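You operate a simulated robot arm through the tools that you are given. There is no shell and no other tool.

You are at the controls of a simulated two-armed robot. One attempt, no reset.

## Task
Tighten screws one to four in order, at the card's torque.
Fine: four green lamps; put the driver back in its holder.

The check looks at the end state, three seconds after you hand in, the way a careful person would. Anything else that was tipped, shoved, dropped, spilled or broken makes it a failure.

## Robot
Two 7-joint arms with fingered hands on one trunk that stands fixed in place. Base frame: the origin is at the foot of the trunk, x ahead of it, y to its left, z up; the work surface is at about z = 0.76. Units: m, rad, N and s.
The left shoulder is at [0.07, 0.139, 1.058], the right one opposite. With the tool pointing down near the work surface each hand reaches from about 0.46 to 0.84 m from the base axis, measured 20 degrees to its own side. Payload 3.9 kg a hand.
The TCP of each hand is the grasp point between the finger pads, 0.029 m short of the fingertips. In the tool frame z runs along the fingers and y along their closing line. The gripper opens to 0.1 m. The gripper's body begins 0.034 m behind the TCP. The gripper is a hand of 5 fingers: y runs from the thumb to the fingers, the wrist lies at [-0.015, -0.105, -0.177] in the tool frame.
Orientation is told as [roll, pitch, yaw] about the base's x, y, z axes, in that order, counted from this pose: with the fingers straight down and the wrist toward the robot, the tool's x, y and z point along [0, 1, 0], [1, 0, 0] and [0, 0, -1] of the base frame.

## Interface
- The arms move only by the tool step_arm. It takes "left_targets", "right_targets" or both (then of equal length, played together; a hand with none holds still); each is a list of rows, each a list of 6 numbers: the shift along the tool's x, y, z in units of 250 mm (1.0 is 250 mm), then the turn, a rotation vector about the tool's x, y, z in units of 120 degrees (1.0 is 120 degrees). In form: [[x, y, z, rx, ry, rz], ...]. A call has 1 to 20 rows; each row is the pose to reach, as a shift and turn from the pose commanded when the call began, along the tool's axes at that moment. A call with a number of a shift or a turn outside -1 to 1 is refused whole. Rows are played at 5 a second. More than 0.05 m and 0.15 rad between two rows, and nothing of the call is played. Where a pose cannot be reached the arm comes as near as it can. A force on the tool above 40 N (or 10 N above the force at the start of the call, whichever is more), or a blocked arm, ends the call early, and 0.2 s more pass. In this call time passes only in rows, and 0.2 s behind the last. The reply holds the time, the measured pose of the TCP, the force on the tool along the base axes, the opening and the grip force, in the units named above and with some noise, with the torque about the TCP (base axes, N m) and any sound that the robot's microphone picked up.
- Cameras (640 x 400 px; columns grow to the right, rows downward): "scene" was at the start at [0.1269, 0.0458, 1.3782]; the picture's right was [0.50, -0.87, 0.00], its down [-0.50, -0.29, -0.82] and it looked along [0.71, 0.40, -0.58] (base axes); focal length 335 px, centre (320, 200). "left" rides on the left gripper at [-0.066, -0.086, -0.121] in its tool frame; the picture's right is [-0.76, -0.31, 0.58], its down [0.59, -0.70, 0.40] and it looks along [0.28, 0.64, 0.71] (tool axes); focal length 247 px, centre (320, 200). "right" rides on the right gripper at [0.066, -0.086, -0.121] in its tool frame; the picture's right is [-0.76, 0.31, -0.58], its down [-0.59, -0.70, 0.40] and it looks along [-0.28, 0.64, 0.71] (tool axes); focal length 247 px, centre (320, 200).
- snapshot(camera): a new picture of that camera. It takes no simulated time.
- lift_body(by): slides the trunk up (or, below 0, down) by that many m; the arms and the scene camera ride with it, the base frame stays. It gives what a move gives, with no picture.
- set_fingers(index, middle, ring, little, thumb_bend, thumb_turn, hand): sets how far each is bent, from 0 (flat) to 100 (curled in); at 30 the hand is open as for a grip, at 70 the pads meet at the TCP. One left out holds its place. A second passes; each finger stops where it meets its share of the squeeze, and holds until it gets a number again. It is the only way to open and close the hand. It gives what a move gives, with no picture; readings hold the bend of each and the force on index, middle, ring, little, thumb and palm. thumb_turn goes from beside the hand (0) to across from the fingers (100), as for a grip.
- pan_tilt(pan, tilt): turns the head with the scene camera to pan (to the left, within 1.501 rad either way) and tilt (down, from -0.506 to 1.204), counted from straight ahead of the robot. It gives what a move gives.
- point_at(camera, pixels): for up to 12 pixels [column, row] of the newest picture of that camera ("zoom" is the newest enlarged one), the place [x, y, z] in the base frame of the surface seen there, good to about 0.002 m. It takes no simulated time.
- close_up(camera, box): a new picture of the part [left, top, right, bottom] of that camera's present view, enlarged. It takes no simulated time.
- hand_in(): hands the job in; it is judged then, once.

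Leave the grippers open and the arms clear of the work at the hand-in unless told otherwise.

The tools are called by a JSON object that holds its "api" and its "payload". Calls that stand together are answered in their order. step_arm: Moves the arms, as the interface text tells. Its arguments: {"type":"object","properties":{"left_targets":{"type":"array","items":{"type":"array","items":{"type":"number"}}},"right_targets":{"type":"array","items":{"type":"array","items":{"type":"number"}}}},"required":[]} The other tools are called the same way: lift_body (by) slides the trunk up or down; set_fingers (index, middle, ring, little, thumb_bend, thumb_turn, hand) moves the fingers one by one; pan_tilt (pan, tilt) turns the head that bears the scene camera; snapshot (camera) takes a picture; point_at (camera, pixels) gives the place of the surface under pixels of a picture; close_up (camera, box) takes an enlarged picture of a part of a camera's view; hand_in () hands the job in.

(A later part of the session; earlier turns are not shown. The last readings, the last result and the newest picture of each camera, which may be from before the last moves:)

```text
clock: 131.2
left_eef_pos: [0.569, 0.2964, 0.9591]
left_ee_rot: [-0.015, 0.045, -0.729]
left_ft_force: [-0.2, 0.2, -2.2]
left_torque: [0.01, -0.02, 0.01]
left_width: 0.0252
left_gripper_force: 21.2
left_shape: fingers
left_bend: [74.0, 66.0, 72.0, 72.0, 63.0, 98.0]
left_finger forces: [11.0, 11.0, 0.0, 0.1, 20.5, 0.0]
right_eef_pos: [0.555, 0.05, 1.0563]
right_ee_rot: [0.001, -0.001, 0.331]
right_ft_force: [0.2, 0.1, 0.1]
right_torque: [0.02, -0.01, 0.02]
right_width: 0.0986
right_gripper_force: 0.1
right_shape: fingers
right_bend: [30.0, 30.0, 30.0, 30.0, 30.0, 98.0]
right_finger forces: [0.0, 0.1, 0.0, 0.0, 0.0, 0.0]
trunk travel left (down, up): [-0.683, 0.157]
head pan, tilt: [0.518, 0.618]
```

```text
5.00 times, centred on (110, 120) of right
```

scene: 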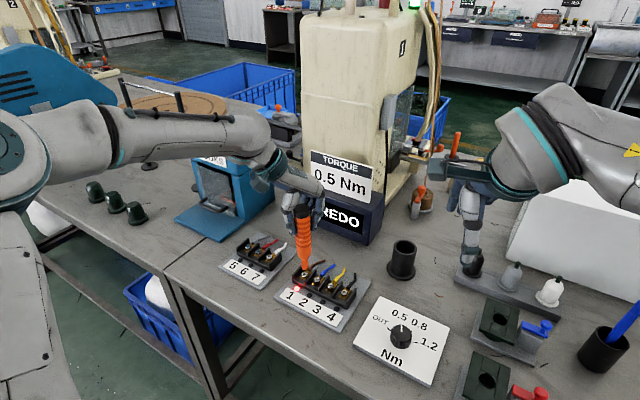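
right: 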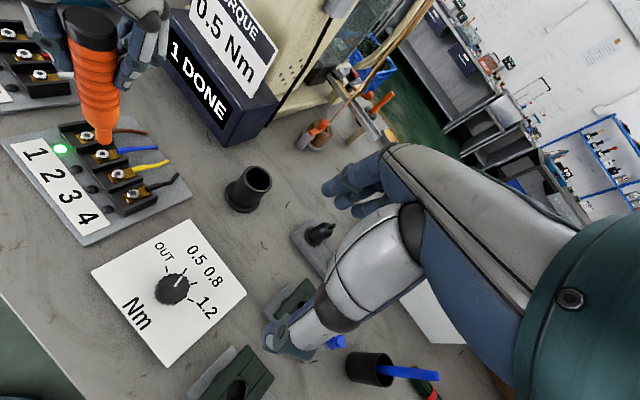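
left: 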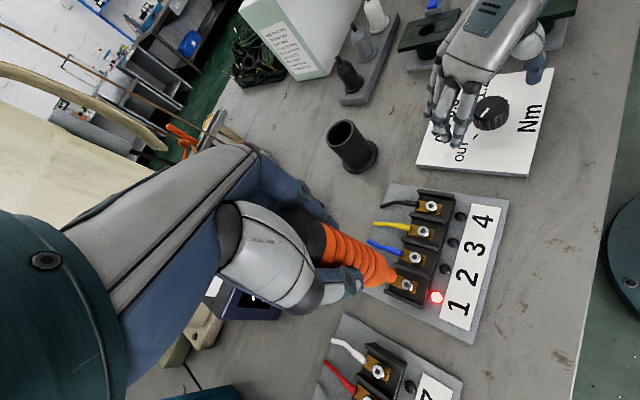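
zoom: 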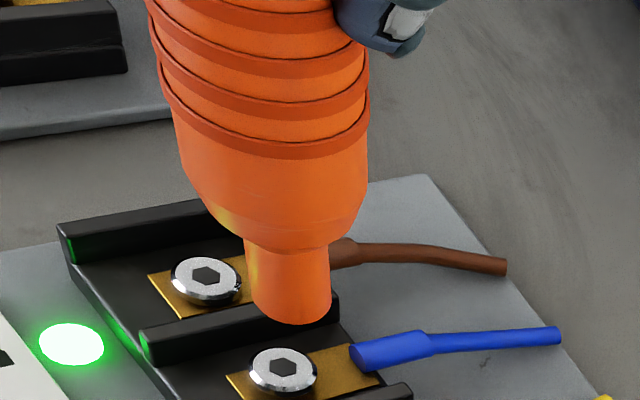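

"1 DONE" holds. Over screw 2 the nose's axis points about 2 mm short in +y. I'll correct that and descend to 1 cm above for a check.

{"api": "step_arm", "payload": {"left_targets": [[0.005, -0.0045, 0.03, 0, 0, 0], [0.005, -0.0045, 0.06, 0, 0, 0], [0.005, -0.0045, 0.1, 0, 0, 0]]}}

{"api": "close_up", "payload": {"camera": "scene", "box": [290, 245, 354, 295]}}

{"api": "close_up", "payload": {"camera": "left", "box": [365, 250, 445, 300]}}

{"api": "close_up", "payload": {"camera": "right", "box": [60, 100, 160, 180]}}

```text
clock: 132.0
left_eef_pos: [0.5676, 0.2987, 0.9336]
left_ee_rot: [-0.016, 0.045, -0.73]
left_ft_force: [0.2, -0.3, -4.0]
left_torque: [-0.02, -0.03, 0.01]
left_width: 0.0251
left_gripper_force: 20.9
left_shape: fingers
left_bend: [74.0, 66.0, 72.0, 72.0, 63.0, 98.0]
left_finger forces: [11.0, 11.1, 0.1, 0.1, 20.5, 0.0]
right_eef_pos: [0.5552, 0.0501, 1.0572]
right_ee_rot: [-0.001, -0.003, 0.33]
right_ft_force: [0.1, 0.7, -0.5]
right_torque: [0.0, 0.01, -0.01]
right_width: 0.0986
right_gripper_force: 0.2
right_shape: fingers
right_bend: [30.0, 30.0, 30.0, 30.0, 30.0, 98.0]
right_finger forces: [0.0, 0.0, 0.0, 0.0, 0.0, 0.1]
trunk travel left (down, up): [-0.683, 0.157]
head pan, tilt: [0.518, 0.618]
```

```text
8.00 times, centred on (322, 270) of scene
```

zoom: 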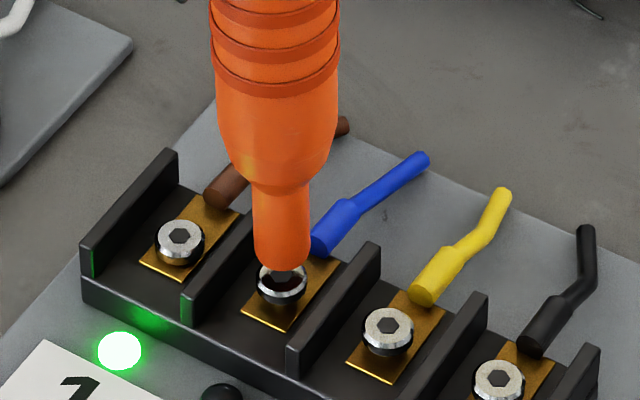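

```text
8.00 times, centred on (405, 275) of left
```

zoom: 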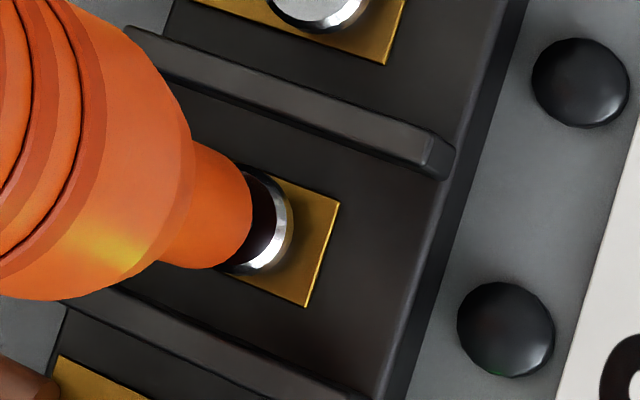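

```text
5.00 times, centred on (110, 140) of right
```

zoom: 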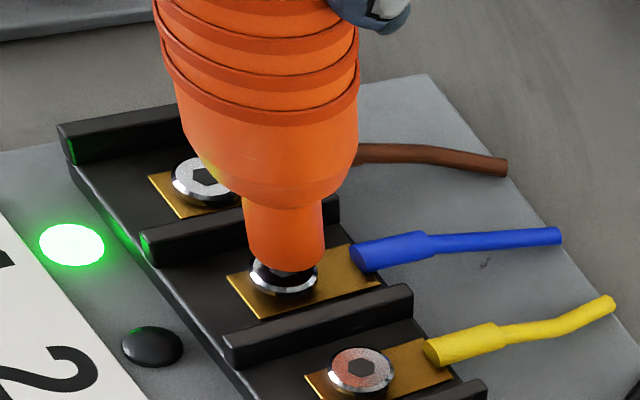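

Well centred over screw 2. I'll press gently and hold, as in the successful run.

{"api": "step_arm", "payload": {"left_targets": [[0, 0, 0.03, 0, 0, 0], [0, 0, 0.045, 0, 0, 0], [0, 0, 0.056, 0, 0, 0], [0, 0, 0.06, 0, 0, 0], [0, 0, 0.064, 0, 0, 0], [0, 0, 0.068, 0, 0, 0], [0, 0, 0.07, 0, 0, 0], [0, 0, 0.07, 0, 0, 0], [0, 0, 0.07, 0, 0, 0], [0, 0, 0.07, 0, 0, 0], [0, 0, 0.07, 0, 0, 0], [0, 0, 0.07, 0, 0, 0]]}}

{"api": "close_up", "payload": {"camera": "right", "box": [40, 20, 280, 190]}}

```text
clock: 134.6
left_eef_pos: [0.5636, 0.2979, 0.9167]
left_ee_rot: [-0.011, 0.046, -0.729]
left_ft_force: [1.2, 0.5, 17.7]
left_torque: [0.04, 0.05, -0.03]
left_width: 0.0253
left_gripper_force: 24.3
left_shape: fingers
left_bend: [74.0, 66.0, 72.0, 72.0, 63.0, 98.0]
left_finger forces: [11.8, 13.8, 0.1, 0.0, 22.5, 0.1]
right_eef_pos: [0.5524, 0.0486, 1.0575]
right_ee_rot: [-0.001, -0.004, 0.329]
right_ft_force: [0.5, 0.2, -0.6]
right_torque: [0.03, 0.02, 0.02]
right_width: 0.0985
right_gripper_force: 0.2
right_shape: fingers
right_bend: [30.0, 30.0, 30.0, 30.0, 30.0, 98.0]
right_finger forces: [0.0, 0.0, 0.1, 0.1, 0.1, 0.1]
trunk travel left (down, up): [-0.683, 0.157]
head pan, tilt: [0.518, 0.618]
```

```text
2.35 times, centred on (160, 105) of right
```

zoom: 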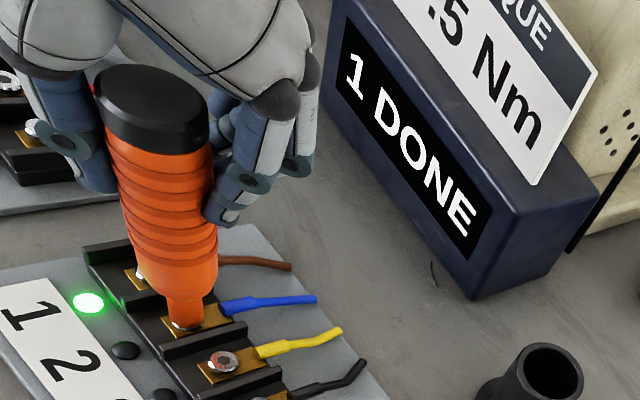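

Running, still "1 DONE". I'll keep holding in small steps.

{"api": "step_arm", "payload": {"left_targets": [[0, 0, 0, 0, 0, 0], [0, 0, 0, 0, 0, 0]]}}

{"api": "close_up", "payload": {"camera": "right", "box": [40, 20, 280, 190]}}

{"api": "close_up", "payload": {"camera": "scene", "box": [290, 245, 354, 295]}}

```text
clock: 135.2
left_eef_pos: [0.5653, 0.2975, 0.9183]
left_ee_rot: [-0.012, 0.046, -0.729]
left_ft_force: [1.4, -0.4, 17.3]
left_torque: [0.03, 0.04, -0.03]
left_width: 0.0251
left_gripper_force: 24.0
left_shape: fingers
left_bend: [74.0, 66.0, 72.0, 72.0, 63.0, 98.0]
left_finger forces: [11.8, 13.7, 0.0, 0.1, 22.5, 0.0]
right_eef_pos: [0.553, 0.0476, 1.057]
right_ee_rot: [-0.001, -0.005, 0.329]
right_ft_force: [-0.6, -0.2, -0.3]
right_torque: [0.01, -0.01, 0.01]
right_width: 0.0986
right_gripper_force: 0.1
right_shape: fingers
right_bend: [30.0, 30.0, 30.0, 30.0, 30.0, 98.0]
right_finger forces: [0.1, 0.0, 0.1, 0.0, 0.0, 0.0]
trunk travel left (down, up): [-0.683, 0.157]
head pan, tilt: [0.518, 0.618]
```

```text
2.35 times, centred on (160, 105) of right
```

zoom: 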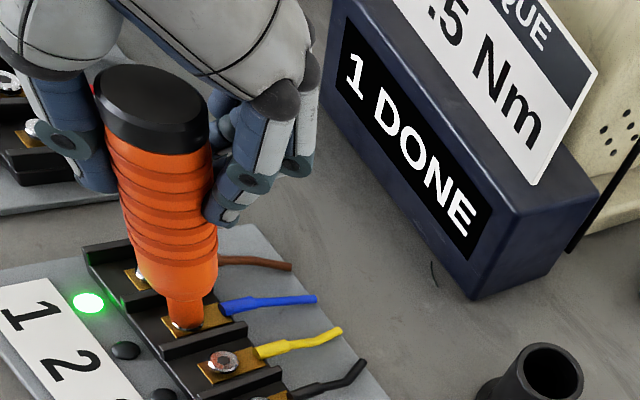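

```text
8.00 times, centred on (322, 270) of scene
```

zoom: 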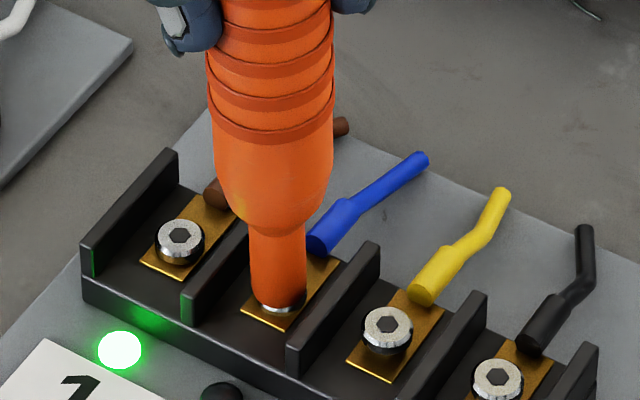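

{"api": "step_arm", "payload": {"left_targets": [[0, 0, 0, 0, 0, 0], [0, 0, 0, 0, 0, 0], [0, 0, 0, 0, 0, 0]]}}

{"api": "close_up", "payload": {"camera": "right", "box": [40, 20, 280, 190]}}

{"api": "close_up", "payload": {"camera": "left", "box": [365, 250, 445, 300]}}

{"api": "close_up", "payload": {"camera": "right", "box": [90, 110, 154, 158]}}

```text
clock: 136.0
left_eef_pos: [0.563, 0.2973, 0.9178]
left_ee_rot: [-0.013, 0.044, -0.73]
left_ft_force: [1.3, 0.7, 18.0]
left_torque: [0.0, 0.03, 0.0]
left_width: 0.0248
left_gripper_force: 23.9
left_shape: fingers
left_bend: [74.0, 66.0, 72.0, 72.0, 63.0, 98.0]
left_finger forces: [11.8, 13.9, 0.0, 0.0, 22.5, 0.0]
right_eef_pos: [0.5538, 0.048, 1.0576]
right_ee_rot: [0.0, -0.002, 0.331]
right_ft_force: [0.1, 0.0, -0.3]
right_torque: [0.0, 0.01, 0.0]
right_width: 0.0985
right_gripper_force: 0.0
right_shape: fingers
right_bend: [30.0, 30.0, 30.0, 30.0, 30.0, 98.0]
right_finger forces: [0.1, 0.0, 0.0, 0.0, 0.0, 0.1]
trunk travel left (down, up): [-0.683, 0.157]
head pan, tilt: [0.518, 0.618]
```

```text
2.35 times, centred on (160, 105) of right
```

zoom: 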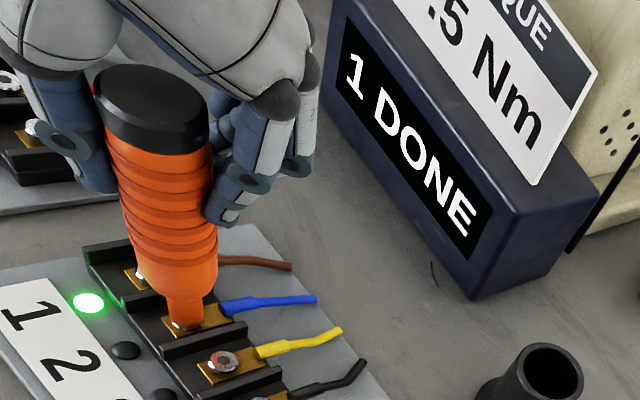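

```text
8.00 times, centred on (405, 275) of left
```

zoom: 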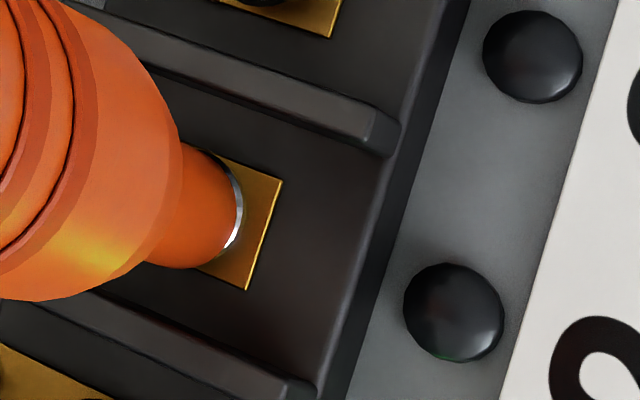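

```text
8.33 times, centred on (122, 134) of right
```

zoom: 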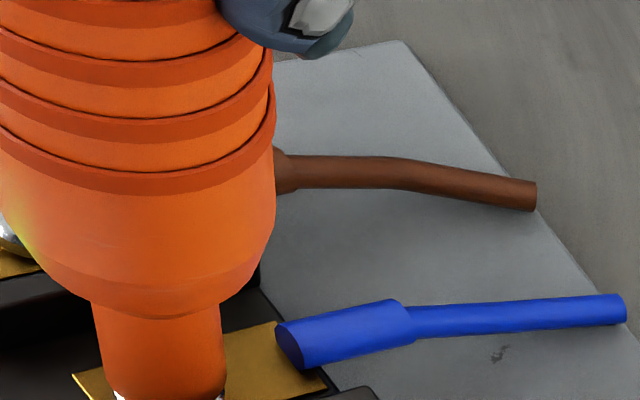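

Not done yet, and the screw's rim shows on one side, so the nose is about 1 mm off-centre. While staying pressed, I'll nudge it and ease the press slightly.

{"api": "step_arm", "payload": {"left_targets": [[-0.002, 0.001, -0.003, 0, 0, 0], [-0.004, 0.0015, -0.005, 0, 0, 0], [-0.004, 0.0015, -0.005, 0, 0, 0]]}}

{"api": "close_up", "payload": {"camera": "right", "box": [40, 20, 280, 190]}}

{"api": "close_up", "payload": {"camera": "left", "box": [365, 250, 445, 300]}}

```text
clock: 136.8
left_eef_pos: [0.564, 0.2964, 0.9179]
left_ee_rot: [-0.015, 0.043, -0.729]
left_ft_force: [1.1, 0.7, 14.2]
left_torque: [0.05, 0.05, -0.03]
left_width: 0.0254
left_gripper_force: 23.6
left_shape: fingers
left_bend: [74.0, 66.0, 72.0, 72.0, 63.0, 98.0]
left_finger forces: [11.5, 13.5, 0.1, 0.1, 22.4, 0.1]
right_eef_pos: [0.5528, 0.0488, 1.0566]
right_ee_rot: [0.0, -0.003, 0.329]
right_ft_force: [1.2, -0.1, 0.3]
right_torque: [-0.01, -0.02, 0.0]
right_width: 0.0985
right_gripper_force: 0.1
right_shape: fingers
right_bend: [30.0, 30.0, 30.0, 30.0, 30.0, 98.0]
right_finger forces: [0.0, 0.0, 0.0, 0.0, 0.1, 0.0]
trunk travel left (down, up): [-0.683, 0.157]
head pan, tilt: [0.518, 0.618]
```

```text
2.35 times, centred on (160, 105) of right
```

zoom: 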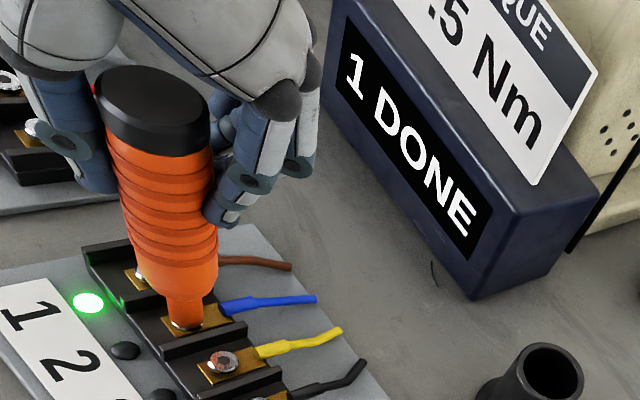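

```text
8.00 times, centred on (405, 275) of left
```

zoom: 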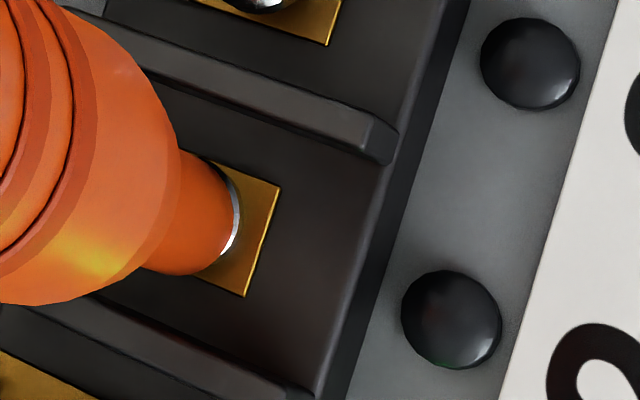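

{"api": "close_up", "payload": {"camera": "scene", "box": [300, 255, 348, 290]}}

{"api": "close_up", "payload": {"camera": "right", "box": [90, 125, 154, 173]}}

```text
11.43 times, centred on (324, 272) of scene
```

zoom: 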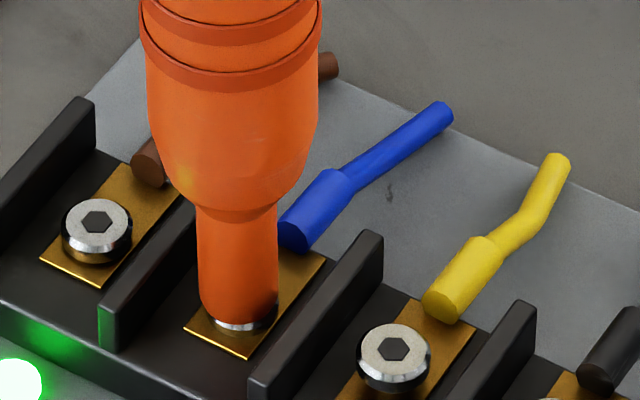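

```text
8.33 times, centred on (122, 149) of right
```

zoom: 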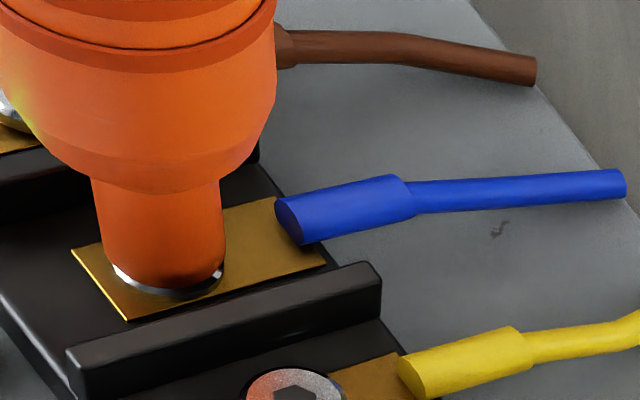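

The screw is low but not finished. I'll nudge the nose 1.5 mm toward the robot while staying pressed.

{"api": "step_arm", "payload": {"left_targets": [[-0.002, -0.0022, 0, 0, 0, 0], [-0.004, -0.0045, 0, 0, 0, 0], [-0.004, -0.0045, 0, 0, 0, 0]]}}

{"api": "close_up", "payload": {"camera": "right", "box": [40, 20, 280, 190]}}

{"api": "close_up", "payload": {"camera": "left", "box": [365, 250, 445, 300]}}

```text
clock: 137.6
left_eef_pos: [0.5631, 0.2963, 0.9183]
left_ee_rot: [-0.015, 0.046, -0.73]
left_ft_force: [1.1, -0.1, 15.0]
left_torque: [0.0, 0.0, 0.01]
left_width: 0.0255
left_gripper_force: 23.6
left_shape: fingers
left_bend: [74.0, 66.0, 72.0, 72.0, 63.0, 98.0]
left_finger forces: [11.5, 14.0, 0.0, 0.0, 22.4, 0.1]
right_eef_pos: [0.5524, 0.0494, 1.0565]
right_ee_rot: [0.002, -0.004, 0.33]
right_ft_force: [-0.9, 0.7, 0.7]
right_torque: [0.01, 0.02, -0.01]
right_width: 0.0984
right_gripper_force: 0.0
right_shape: fingers
right_bend: [30.0, 30.0, 30.0, 30.0, 30.0, 98.0]
right_finger forces: [0.0, 0.0, 0.1, 0.1, 0.0, 0.0]
trunk travel left (down, up): [-0.683, 0.157]
head pan, tilt: [0.518, 0.618]
```

```text
2.35 times, centred on (160, 105) of right
```

zoom: 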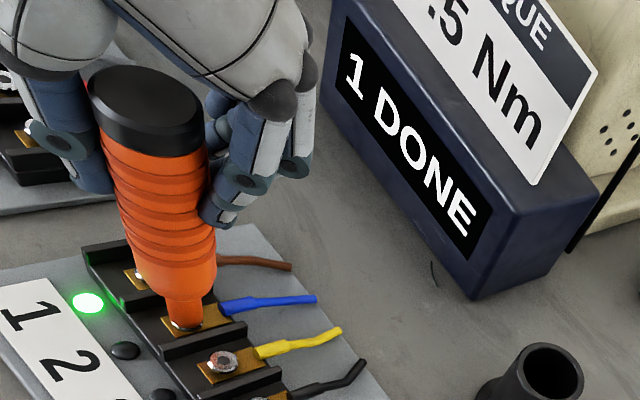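

```text
8.00 times, centred on (405, 275) of left
```

zoom: 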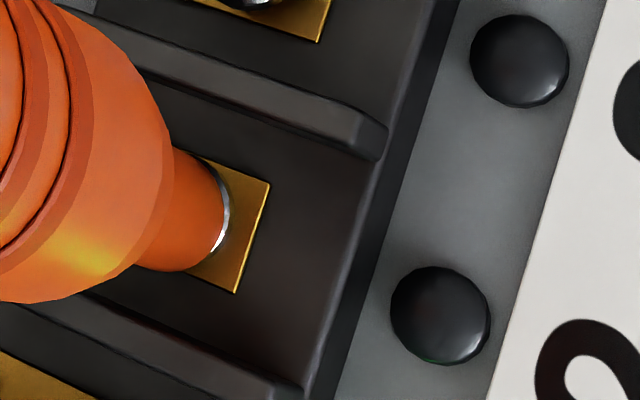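

The nose is staying put on the screw while the hand moves, so I'm tilting the driver the wrong way. On screw 1 the hand sat 6.5 mm ahead of the screw, and here only 3.5 mm. I'll move the hand 3 mm forward to straighten it.

{"api": "step_arm", "payload": {"left_targets": [[0.004, 0.0045, 0, 0, 0, 0], [0.008, 0.009, 0, 0, 0, 0], [0.008, 0.009, 0, 0, 0, 0]]}}

{"api": "close_up", "payload": {"camera": "right", "box": [40, 20, 280, 190]}}

{"api": "close_up", "payload": {"camera": "left", "box": [365, 250, 445, 300]}}

```text
clock: 138.4
left_eef_pos: [0.5662, 0.2965, 0.9185]
left_ee_rot: [-0.012, 0.047, -0.729]
left_ft_force: [-0.1, 0.6, 12.9]
left_torque: [0.1, 0.13, 0.0]
left_width: 0.025
left_gripper_force: 23.3
left_shape: fingers
left_bend: [74.0, 66.0, 72.0, 72.0, 63.0, 98.0]
left_finger forces: [11.3, 13.2, 0.0, 0.0, 22.5, 0.1]
right_eef_pos: [0.5531, 0.0499, 1.0573]
right_ee_rot: [0.001, -0.003, 0.33]
right_ft_force: [0.3, -1.1, -0.3]
right_torque: [0.0, -0.02, 0.01]
right_width: 0.0983
right_gripper_force: 0.0
right_shape: fingers
right_bend: [30.0, 30.0, 30.0, 30.0, 30.0, 98.0]
right_finger forces: [0.1, 0.1, 0.0, 0.1, 0.1, 0.0]
trunk travel left (down, up): [-0.683, 0.157]
head pan, tilt: [0.518, 0.618]
```

```text
2.35 times, centred on (160, 105) of right
```

zoom: 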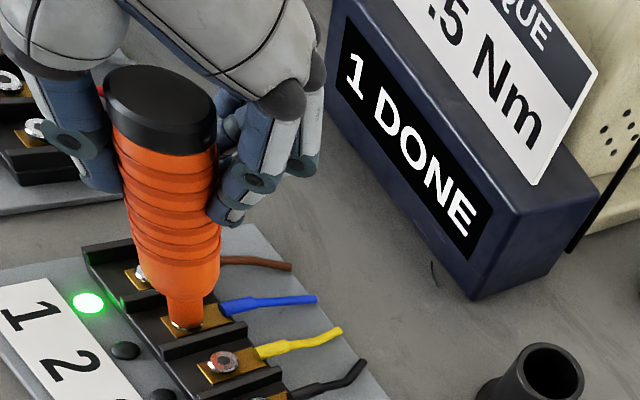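

```text
8.00 times, centred on (405, 275) of left
```

zoom: 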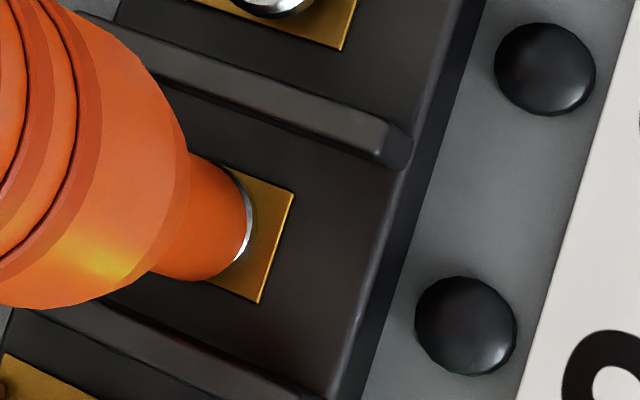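

{"api": "step_arm", "payload": {"left_targets": [[0, 0, 0, 0, 0, 0], [0, 0, 0, 0, 0, 0], [0, 0, 0, 0, 0, 0], [0, 0, 0, 0, 0, 0]]}}

{"api": "close_up", "payload": {"camera": "right", "box": [40, 20, 280, 190]}}

{"api": "close_up", "payload": {"camera": "scene", "box": [290, 200, 370, 290]}}

```text
clock: 139.4
left_eef_pos: [0.5668, 0.2955, 0.918]
left_ee_rot: [-0.012, 0.046, -0.731]
left_ft_force: [0.7, -0.1, 13.0]
left_torque: [0.08, 0.16, -0.01]
left_width: 0.0251
left_gripper_force: 23.1
left_shape: fingers
left_bend: [74.0, 66.0, 72.0, 72.0, 63.0, 98.0]
left_finger forces: [11.4, 13.0, 0.0, 0.0, 22.6, 0.0]
right_eef_pos: [0.5531, 0.0492, 1.0567]
right_ee_rot: [0.0, -0.003, 0.33]
right_ft_force: [-0.8, 0.0, -0.5]
right_torque: [-0.02, -0.01, 0.01]
right_width: 0.0984
right_gripper_force: 0.0
right_shape: fingers
right_bend: [30.0, 30.0, 30.0, 30.0, 30.0, 98.0]
right_finger forces: [0.1, 0.0, 0.0, 0.0, 0.0, 0.0]
trunk travel left (down, up): [-0.683, 0.157]
head pan, tilt: [0.518, 0.618]
```

```text
2.35 times, centred on (160, 105) of right
```

zoom: 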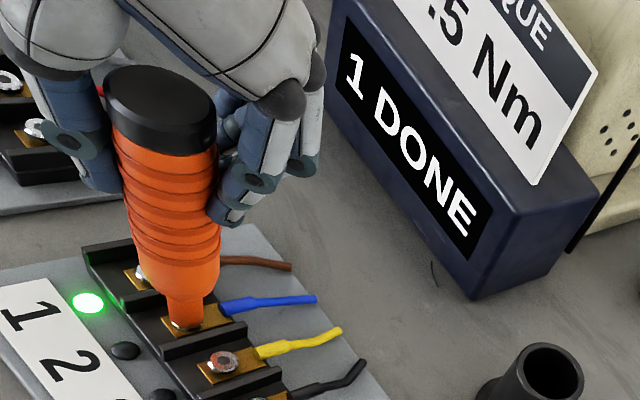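

```text
4.44 times, centred on (330, 245) of scene
```

zoom: 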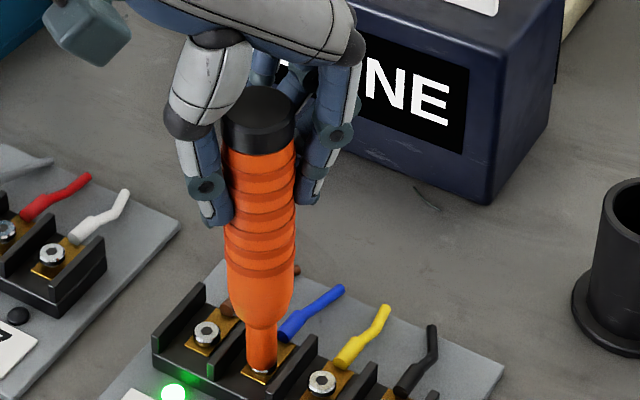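

Still waiting. Comparing with the good run on screw 1, the nose sits about 1 mm too far to +y. I'll ease the press (without leaving), shift about 1.3 mm, and press again.

{"api": "step_arm", "payload": {"left_targets": [[0, 0, -0.004, 0, 0, 0], [0, 0, -0.008, 0, 0, 0], [0, 0, -0.012, 0, 0, 0], [-0.0025, 0.005, -0.012, 0, 0, 0], [-0.0025, 0.005, -0.008, 0, 0, 0], [-0.0025, 0.005, -0.004, 0, 0, 0], [-0.0025, 0.005, 0, 0, 0, 0], [-0.0025, 0.005, 0, 0, 0, 0]]}}

{"api": "close_up", "payload": {"camera": "right", "box": [40, 20, 280, 190]}}

{"api": "close_up", "payload": {"camera": "scene", "box": [300, 255, 348, 290]}}

{"api": "close_up", "payload": {"camera": "left", "box": [365, 250, 445, 300]}}

```text
clock: 141.2
left_eef_pos: [0.5673, 0.2946, 0.9188]
left_ee_rot: [-0.013, 0.045, -0.728]
left_ft_force: [-0.1, 1.9, 8.4]
left_torque: [0.15, 0.14, 0.01]
left_width: 0.0252
left_gripper_force: 22.7
left_shape: fingers
left_bend: [74.0, 66.0, 72.0, 72.0, 63.0, 98.0]
left_finger forces: [11.0, 11.5, 0.0, 0.1, 22.0, 0.1]
right_eef_pos: [0.5533, 0.0493, 1.0574]
right_ee_rot: [-0.001, -0.003, 0.33]
right_ft_force: [-0.4, 0.1, 0.4]
right_torque: [-0.03, 0.01, -0.01]
right_width: 0.0984
right_gripper_force: 0.0
right_shape: fingers
right_bend: [30.0, 30.0, 30.0, 30.0, 30.0, 98.0]
right_finger forces: [0.0, 0.0, 0.0, 0.1, 0.1, 0.1]
trunk travel left (down, up): [-0.683, 0.157]
head pan, tilt: [0.518, 0.618]
```

```text
2.35 times, centred on (160, 105) of right
```

zoom: 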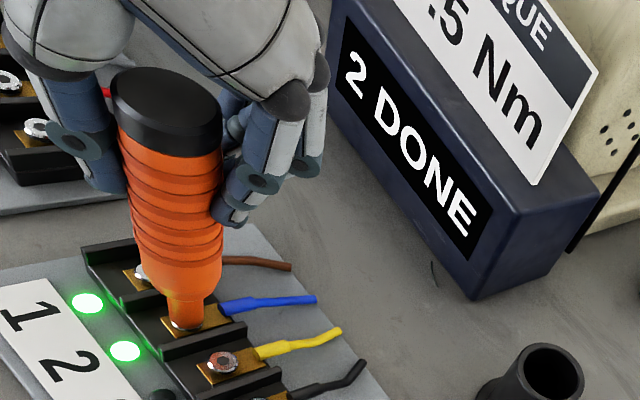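

```text
11.43 times, centred on (324, 272) of scene
```

zoom: 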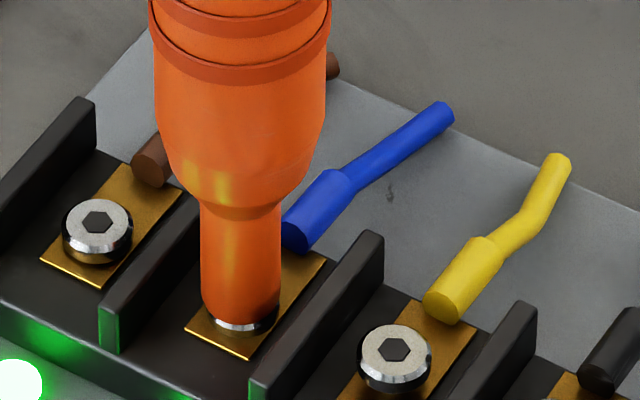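

```text
8.00 times, centred on (405, 275) of left
```

zoom: 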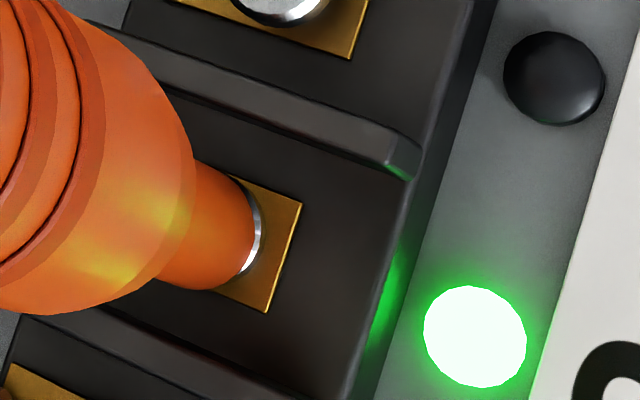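

"2 DONE", both lamps green. It seems a lighter press lets it finish. Now I'll hold 1 s, then do the same slow release.

{"api": "step_arm", "payload": {"left_targets": [[0, 0, 0, 0, 0, 0], [0, 0, 0, 0, 0, 0], [0, 0, 0, 0, 0, 0], [0, 0, 0, 0, 0, 0], [0, 0, 0, 0, 0, 0], [0, 0, 0, 0, 0, 0], [0, 0, 0, 0, 0, 0], [0, 0, 0, 0, 0, 0], [0, 0, 0, 0, 0, 0], [0, 0, 0, 0, 0, 0]]}}

{"api": "close_up", "payload": {"camera": "right", "box": [40, 80, 200, 190]}}

{"api": "step_arm", "payload": {"left_targets": [[0, 0, -0.004, 0, 0, 0]]}}

{"api": "step_arm", "payload": {"left_targets": [[0, 0, -0.004, 0, 0, 0]]}}

{"api": "step_arm", "payload": {"left_targets": [[0, 0, -0.004, 0, 0, 0]]}}

{"api": "step_arm", "payload": {"left_targets": [[0, 0, -0.004, 0, 0, 0]]}}

{"api": "close_up", "payload": {"camera": "right", "box": [40, 80, 200, 190]}}

```text
clock: 143.4
left_eef_pos: [0.5671, 0.2954, 0.9189]
left_ee_rot: [-0.014, 0.045, -0.729]
left_ft_force: [-1.1, 1.3, 9.1]
left_torque: [0.13, 0.15, 0.01]
left_width: 0.025
left_gripper_force: 22.2
left_shape: fingers
left_bend: [74.0, 66.0, 72.0, 72.0, 63.0, 98.0]
left_finger forces: [11.2, 11.7, 0.0, 0.0, 22.0, 0.0]
right_eef_pos: [0.5555, 0.0489, 1.0571]
right_ee_rot: [0.002, -0.002, 0.33]
right_ft_force: [-0.2, 0.6, -0.4]
right_torque: [0.01, -0.01, 0.01]
right_width: 0.0985
right_gripper_force: 0.1
right_shape: fingers
right_bend: [30.0, 30.0, 30.0, 30.0, 30.0, 98.0]
right_finger forces: [0.0, 0.1, 0.1, 0.0, 0.0, 0.1]
trunk travel left (down, up): [-0.683, 0.157]
head pan, tilt: [0.518, 0.618]
```

```text
3.64 times, centred on (120, 135) of right
```

zoom: 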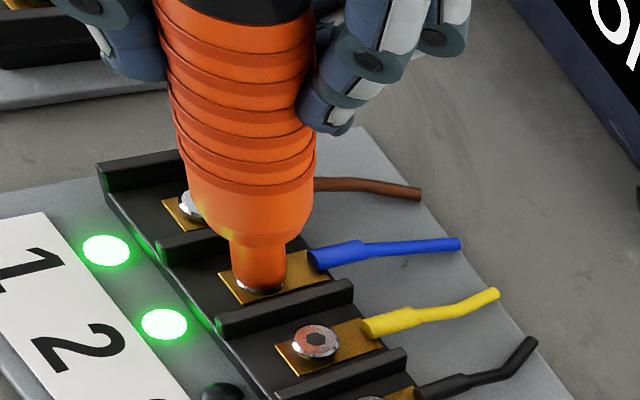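

```text
clock: 143.8
left_eef_pos: [0.5666, 0.2959, 0.9195]
left_ee_rot: [-0.014, 0.046, -0.73]
left_ft_force: [-0.9, 0.9, 6.4]
left_torque: [0.09, 0.13, 0.01]
left_width: 0.0251
left_gripper_force: 22.2
left_shape: fingers
left_bend: [74.0, 66.0, 72.0, 72.0, 63.0, 98.0]
left_finger forces: [11.1, 11.5, 0.0, 0.1, 21.9, 0.0]
right_eef_pos: [0.5536, 0.0492, 1.0561]
right_ee_rot: [0.0, -0.002, 0.329]
right_ft_force: [0.6, 0.5, -0.1]
right_torque: [-0.01, 0.01, -0.01]
right_width: 0.0985
right_gripper_force: 0.0
right_shape: fingers
right_bend: [30.0, 30.0, 30.0, 30.0, 30.0, 98.0]
right_finger forces: [0.0, 0.0, 0.1, 0.0, 0.0, 0.1]
trunk travel left (down, up): [-0.683, 0.157]
head pan, tilt: [0.518, 0.618]
```

```text
clock: 144.2
left_eef_pos: [0.5669, 0.2955, 0.9199]
left_ee_rot: [-0.016, 0.049, -0.729]
left_ft_force: [-0.1, 0.9, 5.5]
left_torque: [0.07, 0.12, 0.02]
left_width: 0.0253
left_gripper_force: 22.5
left_shape: fingers
left_bend: [74.0, 66.0, 72.0, 72.0, 63.0, 98.0]
left_finger forces: [11.2, 11.3, 0.0, 0.0, 21.7, 0.0]
right_eef_pos: [0.554, 0.0488, 1.0563]
right_ee_rot: [0.001, -0.001, 0.33]
right_ft_force: [0.2, -0.1, -0.6]
right_torque: [0.02, 0.0, -0.02]
right_width: 0.0986
right_gripper_force: 0.1
right_shape: fingers
right_bend: [30.0, 30.0, 30.0, 30.0, 30.0, 98.0]
right_finger forces: [0.0, 0.0, 0.1, 0.0, 0.1, 0.0]
trunk travel left (down, up): [-0.683, 0.157]
head pan, tilt: [0.518, 0.618]
```

```text
clock: 144.6
left_eef_pos: [0.5666, 0.2955, 0.9195]
left_ee_rot: [-0.015, 0.047, -0.73]
left_ft_force: [0.1, -0.2, 1.7]
left_torque: [0.09, 0.09, 0.01]
left_width: 0.0252
left_gripper_force: 22.1
left_shape: fingers
left_bend: [74.0, 66.0, 72.0, 72.0, 63.0, 98.0]
left_finger forces: [11.2, 11.1, 0.1, 0.0, 21.3, 0.0]
right_eef_pos: [0.554, 0.0503, 1.0574]
right_ee_rot: [0.001, -0.001, 0.33]
right_ft_force: [0.3, 0.3, 0.1]
right_torque: [-0.04, -0.04, 0.01]
right_width: 0.0986
right_gripper_force: 0.0
right_shape: fingers
right_bend: [30.0, 30.0, 30.0, 30.0, 30.0, 98.0]
right_finger forces: [0.0, 0.0, 0.0, 0.0, 0.0, 0.0]
trunk travel left (down, up): [-0.683, 0.157]
head pan, tilt: [0.518, 0.618]
```

```text
clock: 145.0
left_eef_pos: [0.5669, 0.2961, 0.9223]
left_ee_rot: [-0.015, 0.048, -0.73]
left_ft_force: [-0.7, 0.2, -0.9]
left_torque: [0.08, 0.07, 0.0]
left_width: 0.0254
left_gripper_force: 21.4
left_shape: fingers
left_bend: [74.0, 66.0, 72.0, 72.0, 63.0, 98.0]
left_finger forces: [11.0, 10.8, 0.0, 0.1, 20.7, 0.0]
right_eef_pos: [0.5549, 0.0514, 1.0561]
right_ee_rot: [0.0, -0.003, 0.33]
right_ft_force: [0.2, -0.3, -0.5]
right_torque: [-0.01, 0.02, -0.02]
right_width: 0.0985
right_gripper_force: 0.1
right_shape: fingers
right_bend: [30.0, 30.0, 30.0, 30.0, 30.0, 98.0]
right_finger forces: [0.0, 0.0, 0.0, 0.0, 0.1, 0.0]
trunk travel left (down, up): [-0.683, 0.157]
head pan, tilt: [0.518, 0.618]
```

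```text
3.64 times, centred on (120, 135) of right
```

zoom: 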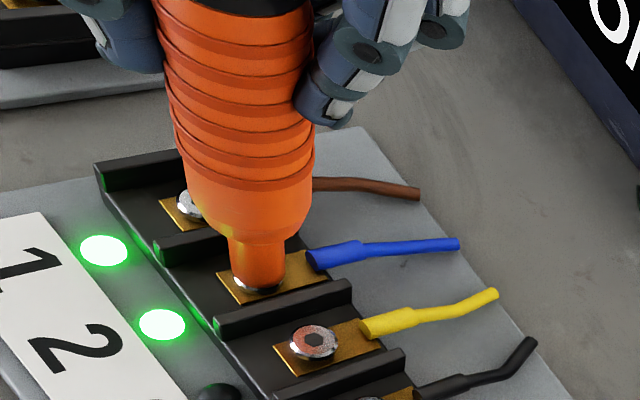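

Both lamps are green with the force almost gone. I'll rise slowly and gently.

{"api": "step_arm", "payload": {"left_targets": [[0, 0, -0.004, 0, 0, 0], [0, 0, -0.008, 0, 0, 0], [0, 0, -0.012, 0, 0, 0], [0, 0, -0.016, 0, 0, 0], [0, 0, -0.022, 0, 0, 0], [0, 0, -0.03, 0, 0, 0]]}}

{"api": "close_up", "payload": {"camera": "right", "box": [40, 20, 280, 190]}}

{"api": "step_arm", "payload": {"left_targets": [[0, 0, -0.02, 0, 0, 0], [0, 0, -0.04, 0, 0, 0], [0, 0, -0.07, 0, 0, 0], [0, 0, -0.1, 0, 0, 0]]}}

{"api": "close_up", "payload": {"camera": "right", "box": [40, 20, 280, 190]}}

```text
clock: 146.4
left_eef_pos: [0.5685, 0.2944, 0.9283]
left_ee_rot: [-0.016, 0.045, -0.732]
left_ft_force: [0.0, -0.4, -3.0]
left_torque: [0.0, 0.01, 0.0]
left_width: 0.0252
left_gripper_force: 21.9
left_shape: fingers
left_bend: [74.0, 66.0, 72.0, 72.0, 63.0, 98.0]
left_finger forces: [11.1, 11.0, 0.0, 0.1, 20.5, 0.0]
right_eef_pos: [0.5554, 0.0507, 1.0547]
right_ee_rot: [0.001, -0.002, 0.329]
right_ft_force: [0.3, -0.2, -0.2]
right_torque: [0.01, -0.02, -0.03]
right_width: 0.0984
right_gripper_force: 0.0
right_shape: fingers
right_bend: [30.0, 30.0, 30.0, 30.0, 30.0, 98.0]
right_finger forces: [0.0, 0.1, 0.1, 0.0, 0.1, 0.0]
trunk travel left (down, up): [-0.683, 0.157]
head pan, tilt: [0.518, 0.618]
```

```text
2.35 times, centred on (160, 105) of right
```

zoom: 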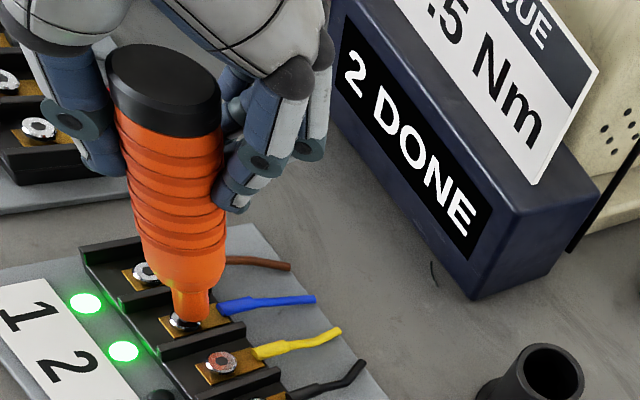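

```text
clock: 147.4
left_eef_pos: [0.5692, 0.294, 0.9529]
left_ee_rot: [-0.016, 0.046, -0.729]
left_ft_force: [1.6, -0.1, -2.4]
left_torque: [-0.02, -0.02, -0.03]
left_width: 0.0249
left_gripper_force: 21.6
left_shape: fingers
left_bend: [74.0, 66.0, 72.0, 72.0, 63.0, 98.0]
left_finger forces: [11.0, 11.0, 0.1, 0.0, 20.6, 0.1]
right_eef_pos: [0.5539, 0.0506, 1.0566]
right_ee_rot: [0.0, -0.001, 0.329]
right_ft_force: [-0.9, 0.1, 0.1]
right_torque: [-0.01, 0.01, 0.0]
right_width: 0.0983
right_gripper_force: 0.0
right_shape: fingers
right_bend: [30.0, 30.0, 30.0, 30.0, 30.0, 98.0]
right_finger forces: [0.0, 0.0, 0.1, 0.0, 0.0, 0.1]
trunk travel left (down, up): [-0.683, 0.157]
head pan, tilt: [0.518, 0.618]
```

```text
2.35 times, centred on (160, 105) of right
```

zoom: 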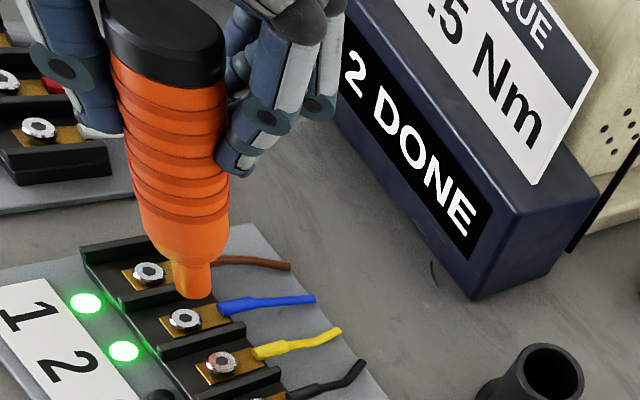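

Screw 2 is done and stays green. I'll move one pitch to above screw 3 and check the alignment.

{"api": "step_arm", "payload": {"left_targets": [[-0.026, 0.0216, 0, 0, 0, 0], [-0.052, 0.0432, 0, 0, 0, 0], [-0.078, 0.0647, 0, 0, 0, 0], [-0.104, 0.0863, 0, 0, 0, 0], [-0.104, 0.0863, 0.04, 0, 0, 0], [-0.104, 0.0863, 0.08, 0, 0, 0]]}}

{"api": "close_up", "payload": {"camera": "scene", "box": [300, 245, 364, 295]}}

{"api": "close_up", "payload": {"camera": "left", "box": [365, 250, 445, 300]}}

{"api": "close_up", "payload": {"camera": "right", "box": [70, 110, 170, 190]}}

```text
clock: 148.8
left_eef_pos: [0.568, 0.2601, 0.9323]
left_ee_rot: [-0.015, 0.05, -0.729]
left_ft_force: [0.6, 0.5, -3.1]
left_torque: [-0.03, 0.0, 0.02]
left_width: 0.0254
left_gripper_force: 21.4
left_shape: fingers
left_bend: [74.0, 66.0, 72.0, 72.0, 63.0, 98.0]
left_finger forces: [11.1, 10.9, 0.0, 0.0, 20.4, 0.1]
right_eef_pos: [0.5541, 0.0493, 1.0555]
right_ee_rot: [0.001, -0.004, 0.329]
right_ft_force: [-0.6, 0.2, 0.0]
right_torque: [-0.02, 0.02, -0.03]
right_width: 0.0987
right_gripper_force: 0.2
right_shape: fingers
right_bend: [30.0, 30.0, 30.0, 30.0, 30.0, 98.0]
right_finger forces: [0.0, 0.1, 0.0, 0.0, 0.0, 0.0]
trunk travel left (down, up): [-0.683, 0.157]
head pan, tilt: [0.518, 0.618]
```

```text
8.00 times, centred on (332, 270) of scene
```

zoom: 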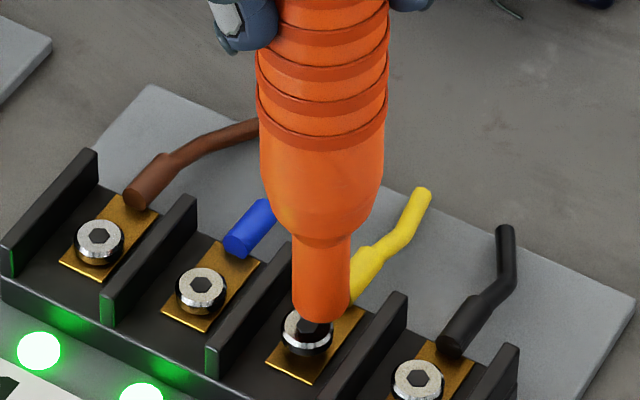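

```text
8.00 times, centred on (405, 275) of left
```

zoom: 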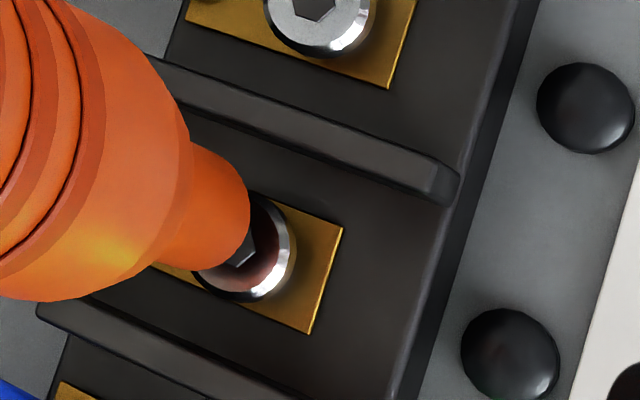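

```text
5.00 times, centred on (120, 150) of right
```

zoom: 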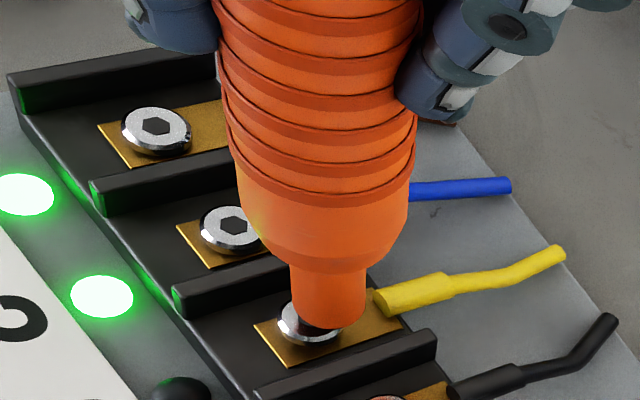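

The nose is about 3 mm too far to -y of screw 3. I'll correct and check again.

{"api": "step_arm", "payload": {"left_targets": [[0.003, -0.0055, 0, 0, 0, 0], [0.0063, -0.011, 0, 0, 0, 0], [0.0063, -0.011, 0, 0, 0, 0]]}}

{"api": "close_up", "payload": {"camera": "scene", "box": [300, 245, 364, 295]}}

{"api": "close_up", "payload": {"camera": "left", "box": [365, 250, 445, 300]}}

{"api": "close_up", "payload": {"camera": "right", "box": [70, 110, 170, 190]}}

```text
clock: 149.6
left_eef_pos: [0.5654, 0.2659, 0.9343]
left_ee_rot: [-0.015, 0.047, -0.729]
left_ft_force: [1.2, 0.5, -3.0]
left_torque: [-0.03, -0.03, 0.01]
left_width: 0.025
left_gripper_force: 21.0
left_shape: fingers
left_bend: [74.0, 66.0, 72.0, 72.0, 63.0, 98.0]
left_finger forces: [11.1, 11.0, 0.1, 0.0, 20.4, 0.1]
right_eef_pos: [0.5555, 0.0498, 1.0562]
right_ee_rot: [-0.001, -0.001, 0.33]
right_ft_force: [-0.3, 1.1, 0.3]
right_torque: [0.01, -0.01, 0.05]
right_width: 0.0984
right_gripper_force: 0.1
right_shape: fingers
right_bend: [30.0, 30.0, 30.0, 30.0, 30.0, 98.0]
right_finger forces: [0.0, 0.0, 0.0, 0.0, 0.0, 0.0]
trunk travel left (down, up): [-0.683, 0.157]
head pan, tilt: [0.518, 0.618]
```

```text
8.00 times, centred on (332, 270) of scene
```

zoom: 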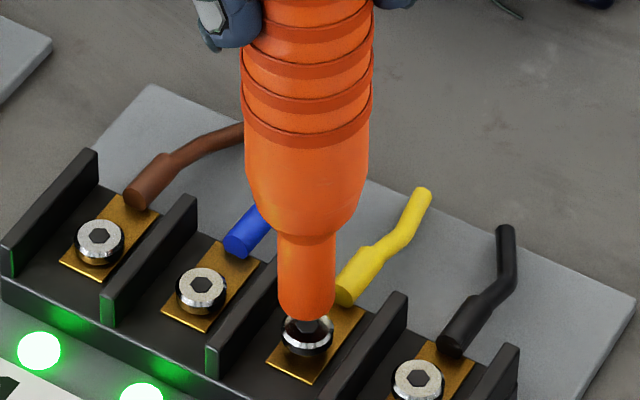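

```text
8.00 times, centred on (405, 275) of left
```

zoom: 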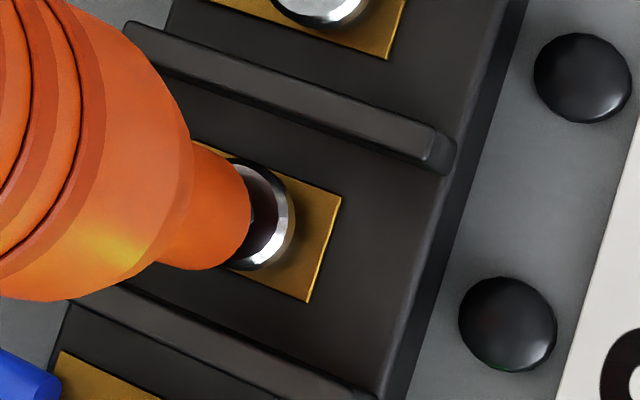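

```text
5.00 times, centred on (120, 150) of right
```

zoom: 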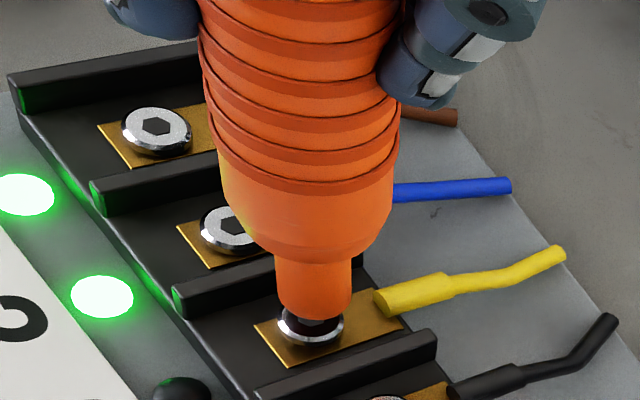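

Centred. I'll back off a hair (0.8 mm) and press with a lighter touch, following the screw down slowly.

{"api": "step_arm", "payload": {"left_targets": [[-0.0024, 0.002, 0.03, 0, 0, 0], [-0.0024, 0.002, 0.044, 0, 0, 0], [-0.0024, 0.002, 0.052, 0, 0, 0], [-0.0024, 0.002, 0.054, 0, 0, 0], [-0.0024, 0.002, 0.056, 0, 0, 0], [-0.0024, 0.002, 0.058, 0, 0, 0], [-0.0024, 0.002, 0.06, 0, 0, 0], [-0.0024, 0.002, 0.06, 0, 0, 0], [-0.0024, 0.002, 0.062, 0, 0, 0], [-0.0024, 0.002, 0.062, 0, 0, 0]]}}

{"api": "close_up", "payload": {"camera": "right", "box": [40, 30, 280, 200]}}

{"api": "step_arm", "payload": {"left_targets": [[0, 0, 0, 0, 0, 0], [0, 0, 0, 0, 0, 0]]}}

{"api": "close_up", "payload": {"camera": "right", "box": [40, 30, 280, 200]}}

```text
clock: 151.8
left_eef_pos: [0.5655, 0.2635, 0.9194]
left_ee_rot: [-0.013, 0.045, -0.729]
left_ft_force: [0.5, 0.0, 10.3]
left_torque: [-0.02, 0.04, 0.01]
left_width: 0.0253
left_gripper_force: 22.9
left_shape: fingers
left_bend: [74.0, 66.0, 72.0, 72.0, 63.0, 98.0]
left_finger forces: [11.6, 12.3, 0.0, 0.1, 21.5, 0.0]
right_eef_pos: [0.5535, 0.0497, 1.0562]
right_ee_rot: [0.0, -0.003, 0.33]
right_ft_force: [-0.7, -0.6, 0.5]
right_torque: [0.0, 0.01, 0.02]
right_width: 0.0984
right_gripper_force: 0.0
right_shape: fingers
right_bend: [30.0, 30.0, 30.0, 30.0, 30.0, 98.0]
right_finger forces: [0.1, 0.0, 0.0, 0.0, 0.0, 0.0]
trunk travel left (down, up): [-0.683, 0.157]
head pan, tilt: [0.518, 0.618]
```

```text
2.35 times, centred on (160, 115) of right
```

zoom: 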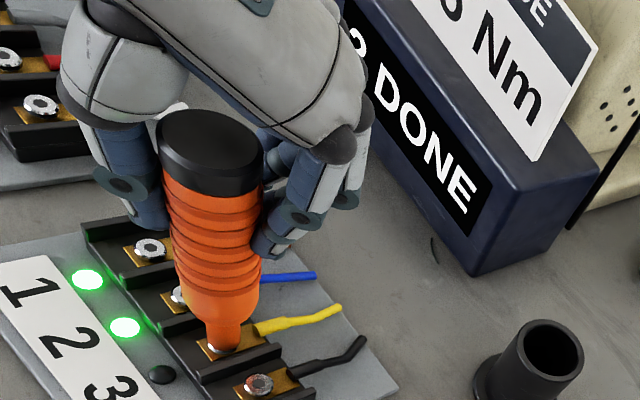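

```text
clock: 152.4
left_eef_pos: [0.5653, 0.2639, 0.919]
left_ee_rot: [-0.013, 0.045, -0.729]
left_ft_force: [0.2, 0.1, 10.2]
left_torque: [0.01, 0.04, -0.02]
left_width: 0.0253
left_gripper_force: 22.6
left_shape: fingers
left_bend: [74.0, 66.0, 72.0, 72.0, 63.0, 98.0]
left_finger forces: [11.7, 12.3, 0.0, 0.0, 21.5, 0.1]
right_eef_pos: [0.5532, 0.0482, 1.0583]
right_ee_rot: [0.0, -0.004, 0.331]
right_ft_force: [-0.1, -0.5, 1.0]
right_torque: [0.04, 0.0, 0.03]
right_width: 0.0982
right_gripper_force: 0.1
right_shape: fingers
right_bend: [30.0, 30.0, 30.0, 30.0, 30.0, 98.0]
right_finger forces: [0.0, 0.0, 0.0, 0.1, 0.0, 0.0]
trunk travel left (down, up): [-0.683, 0.157]
head pan, tilt: [0.518, 0.618]
```

```text
2.35 times, centred on (160, 115) of right
```

zoom: 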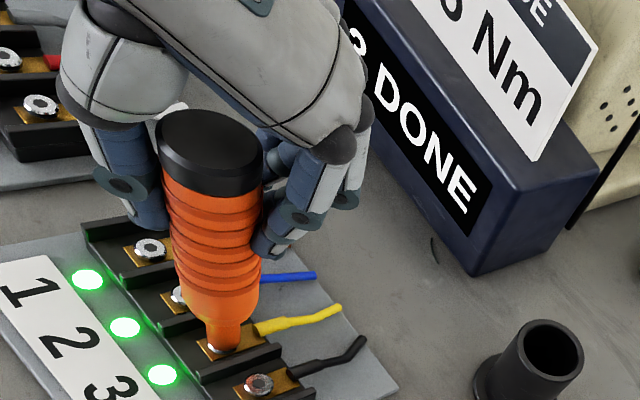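

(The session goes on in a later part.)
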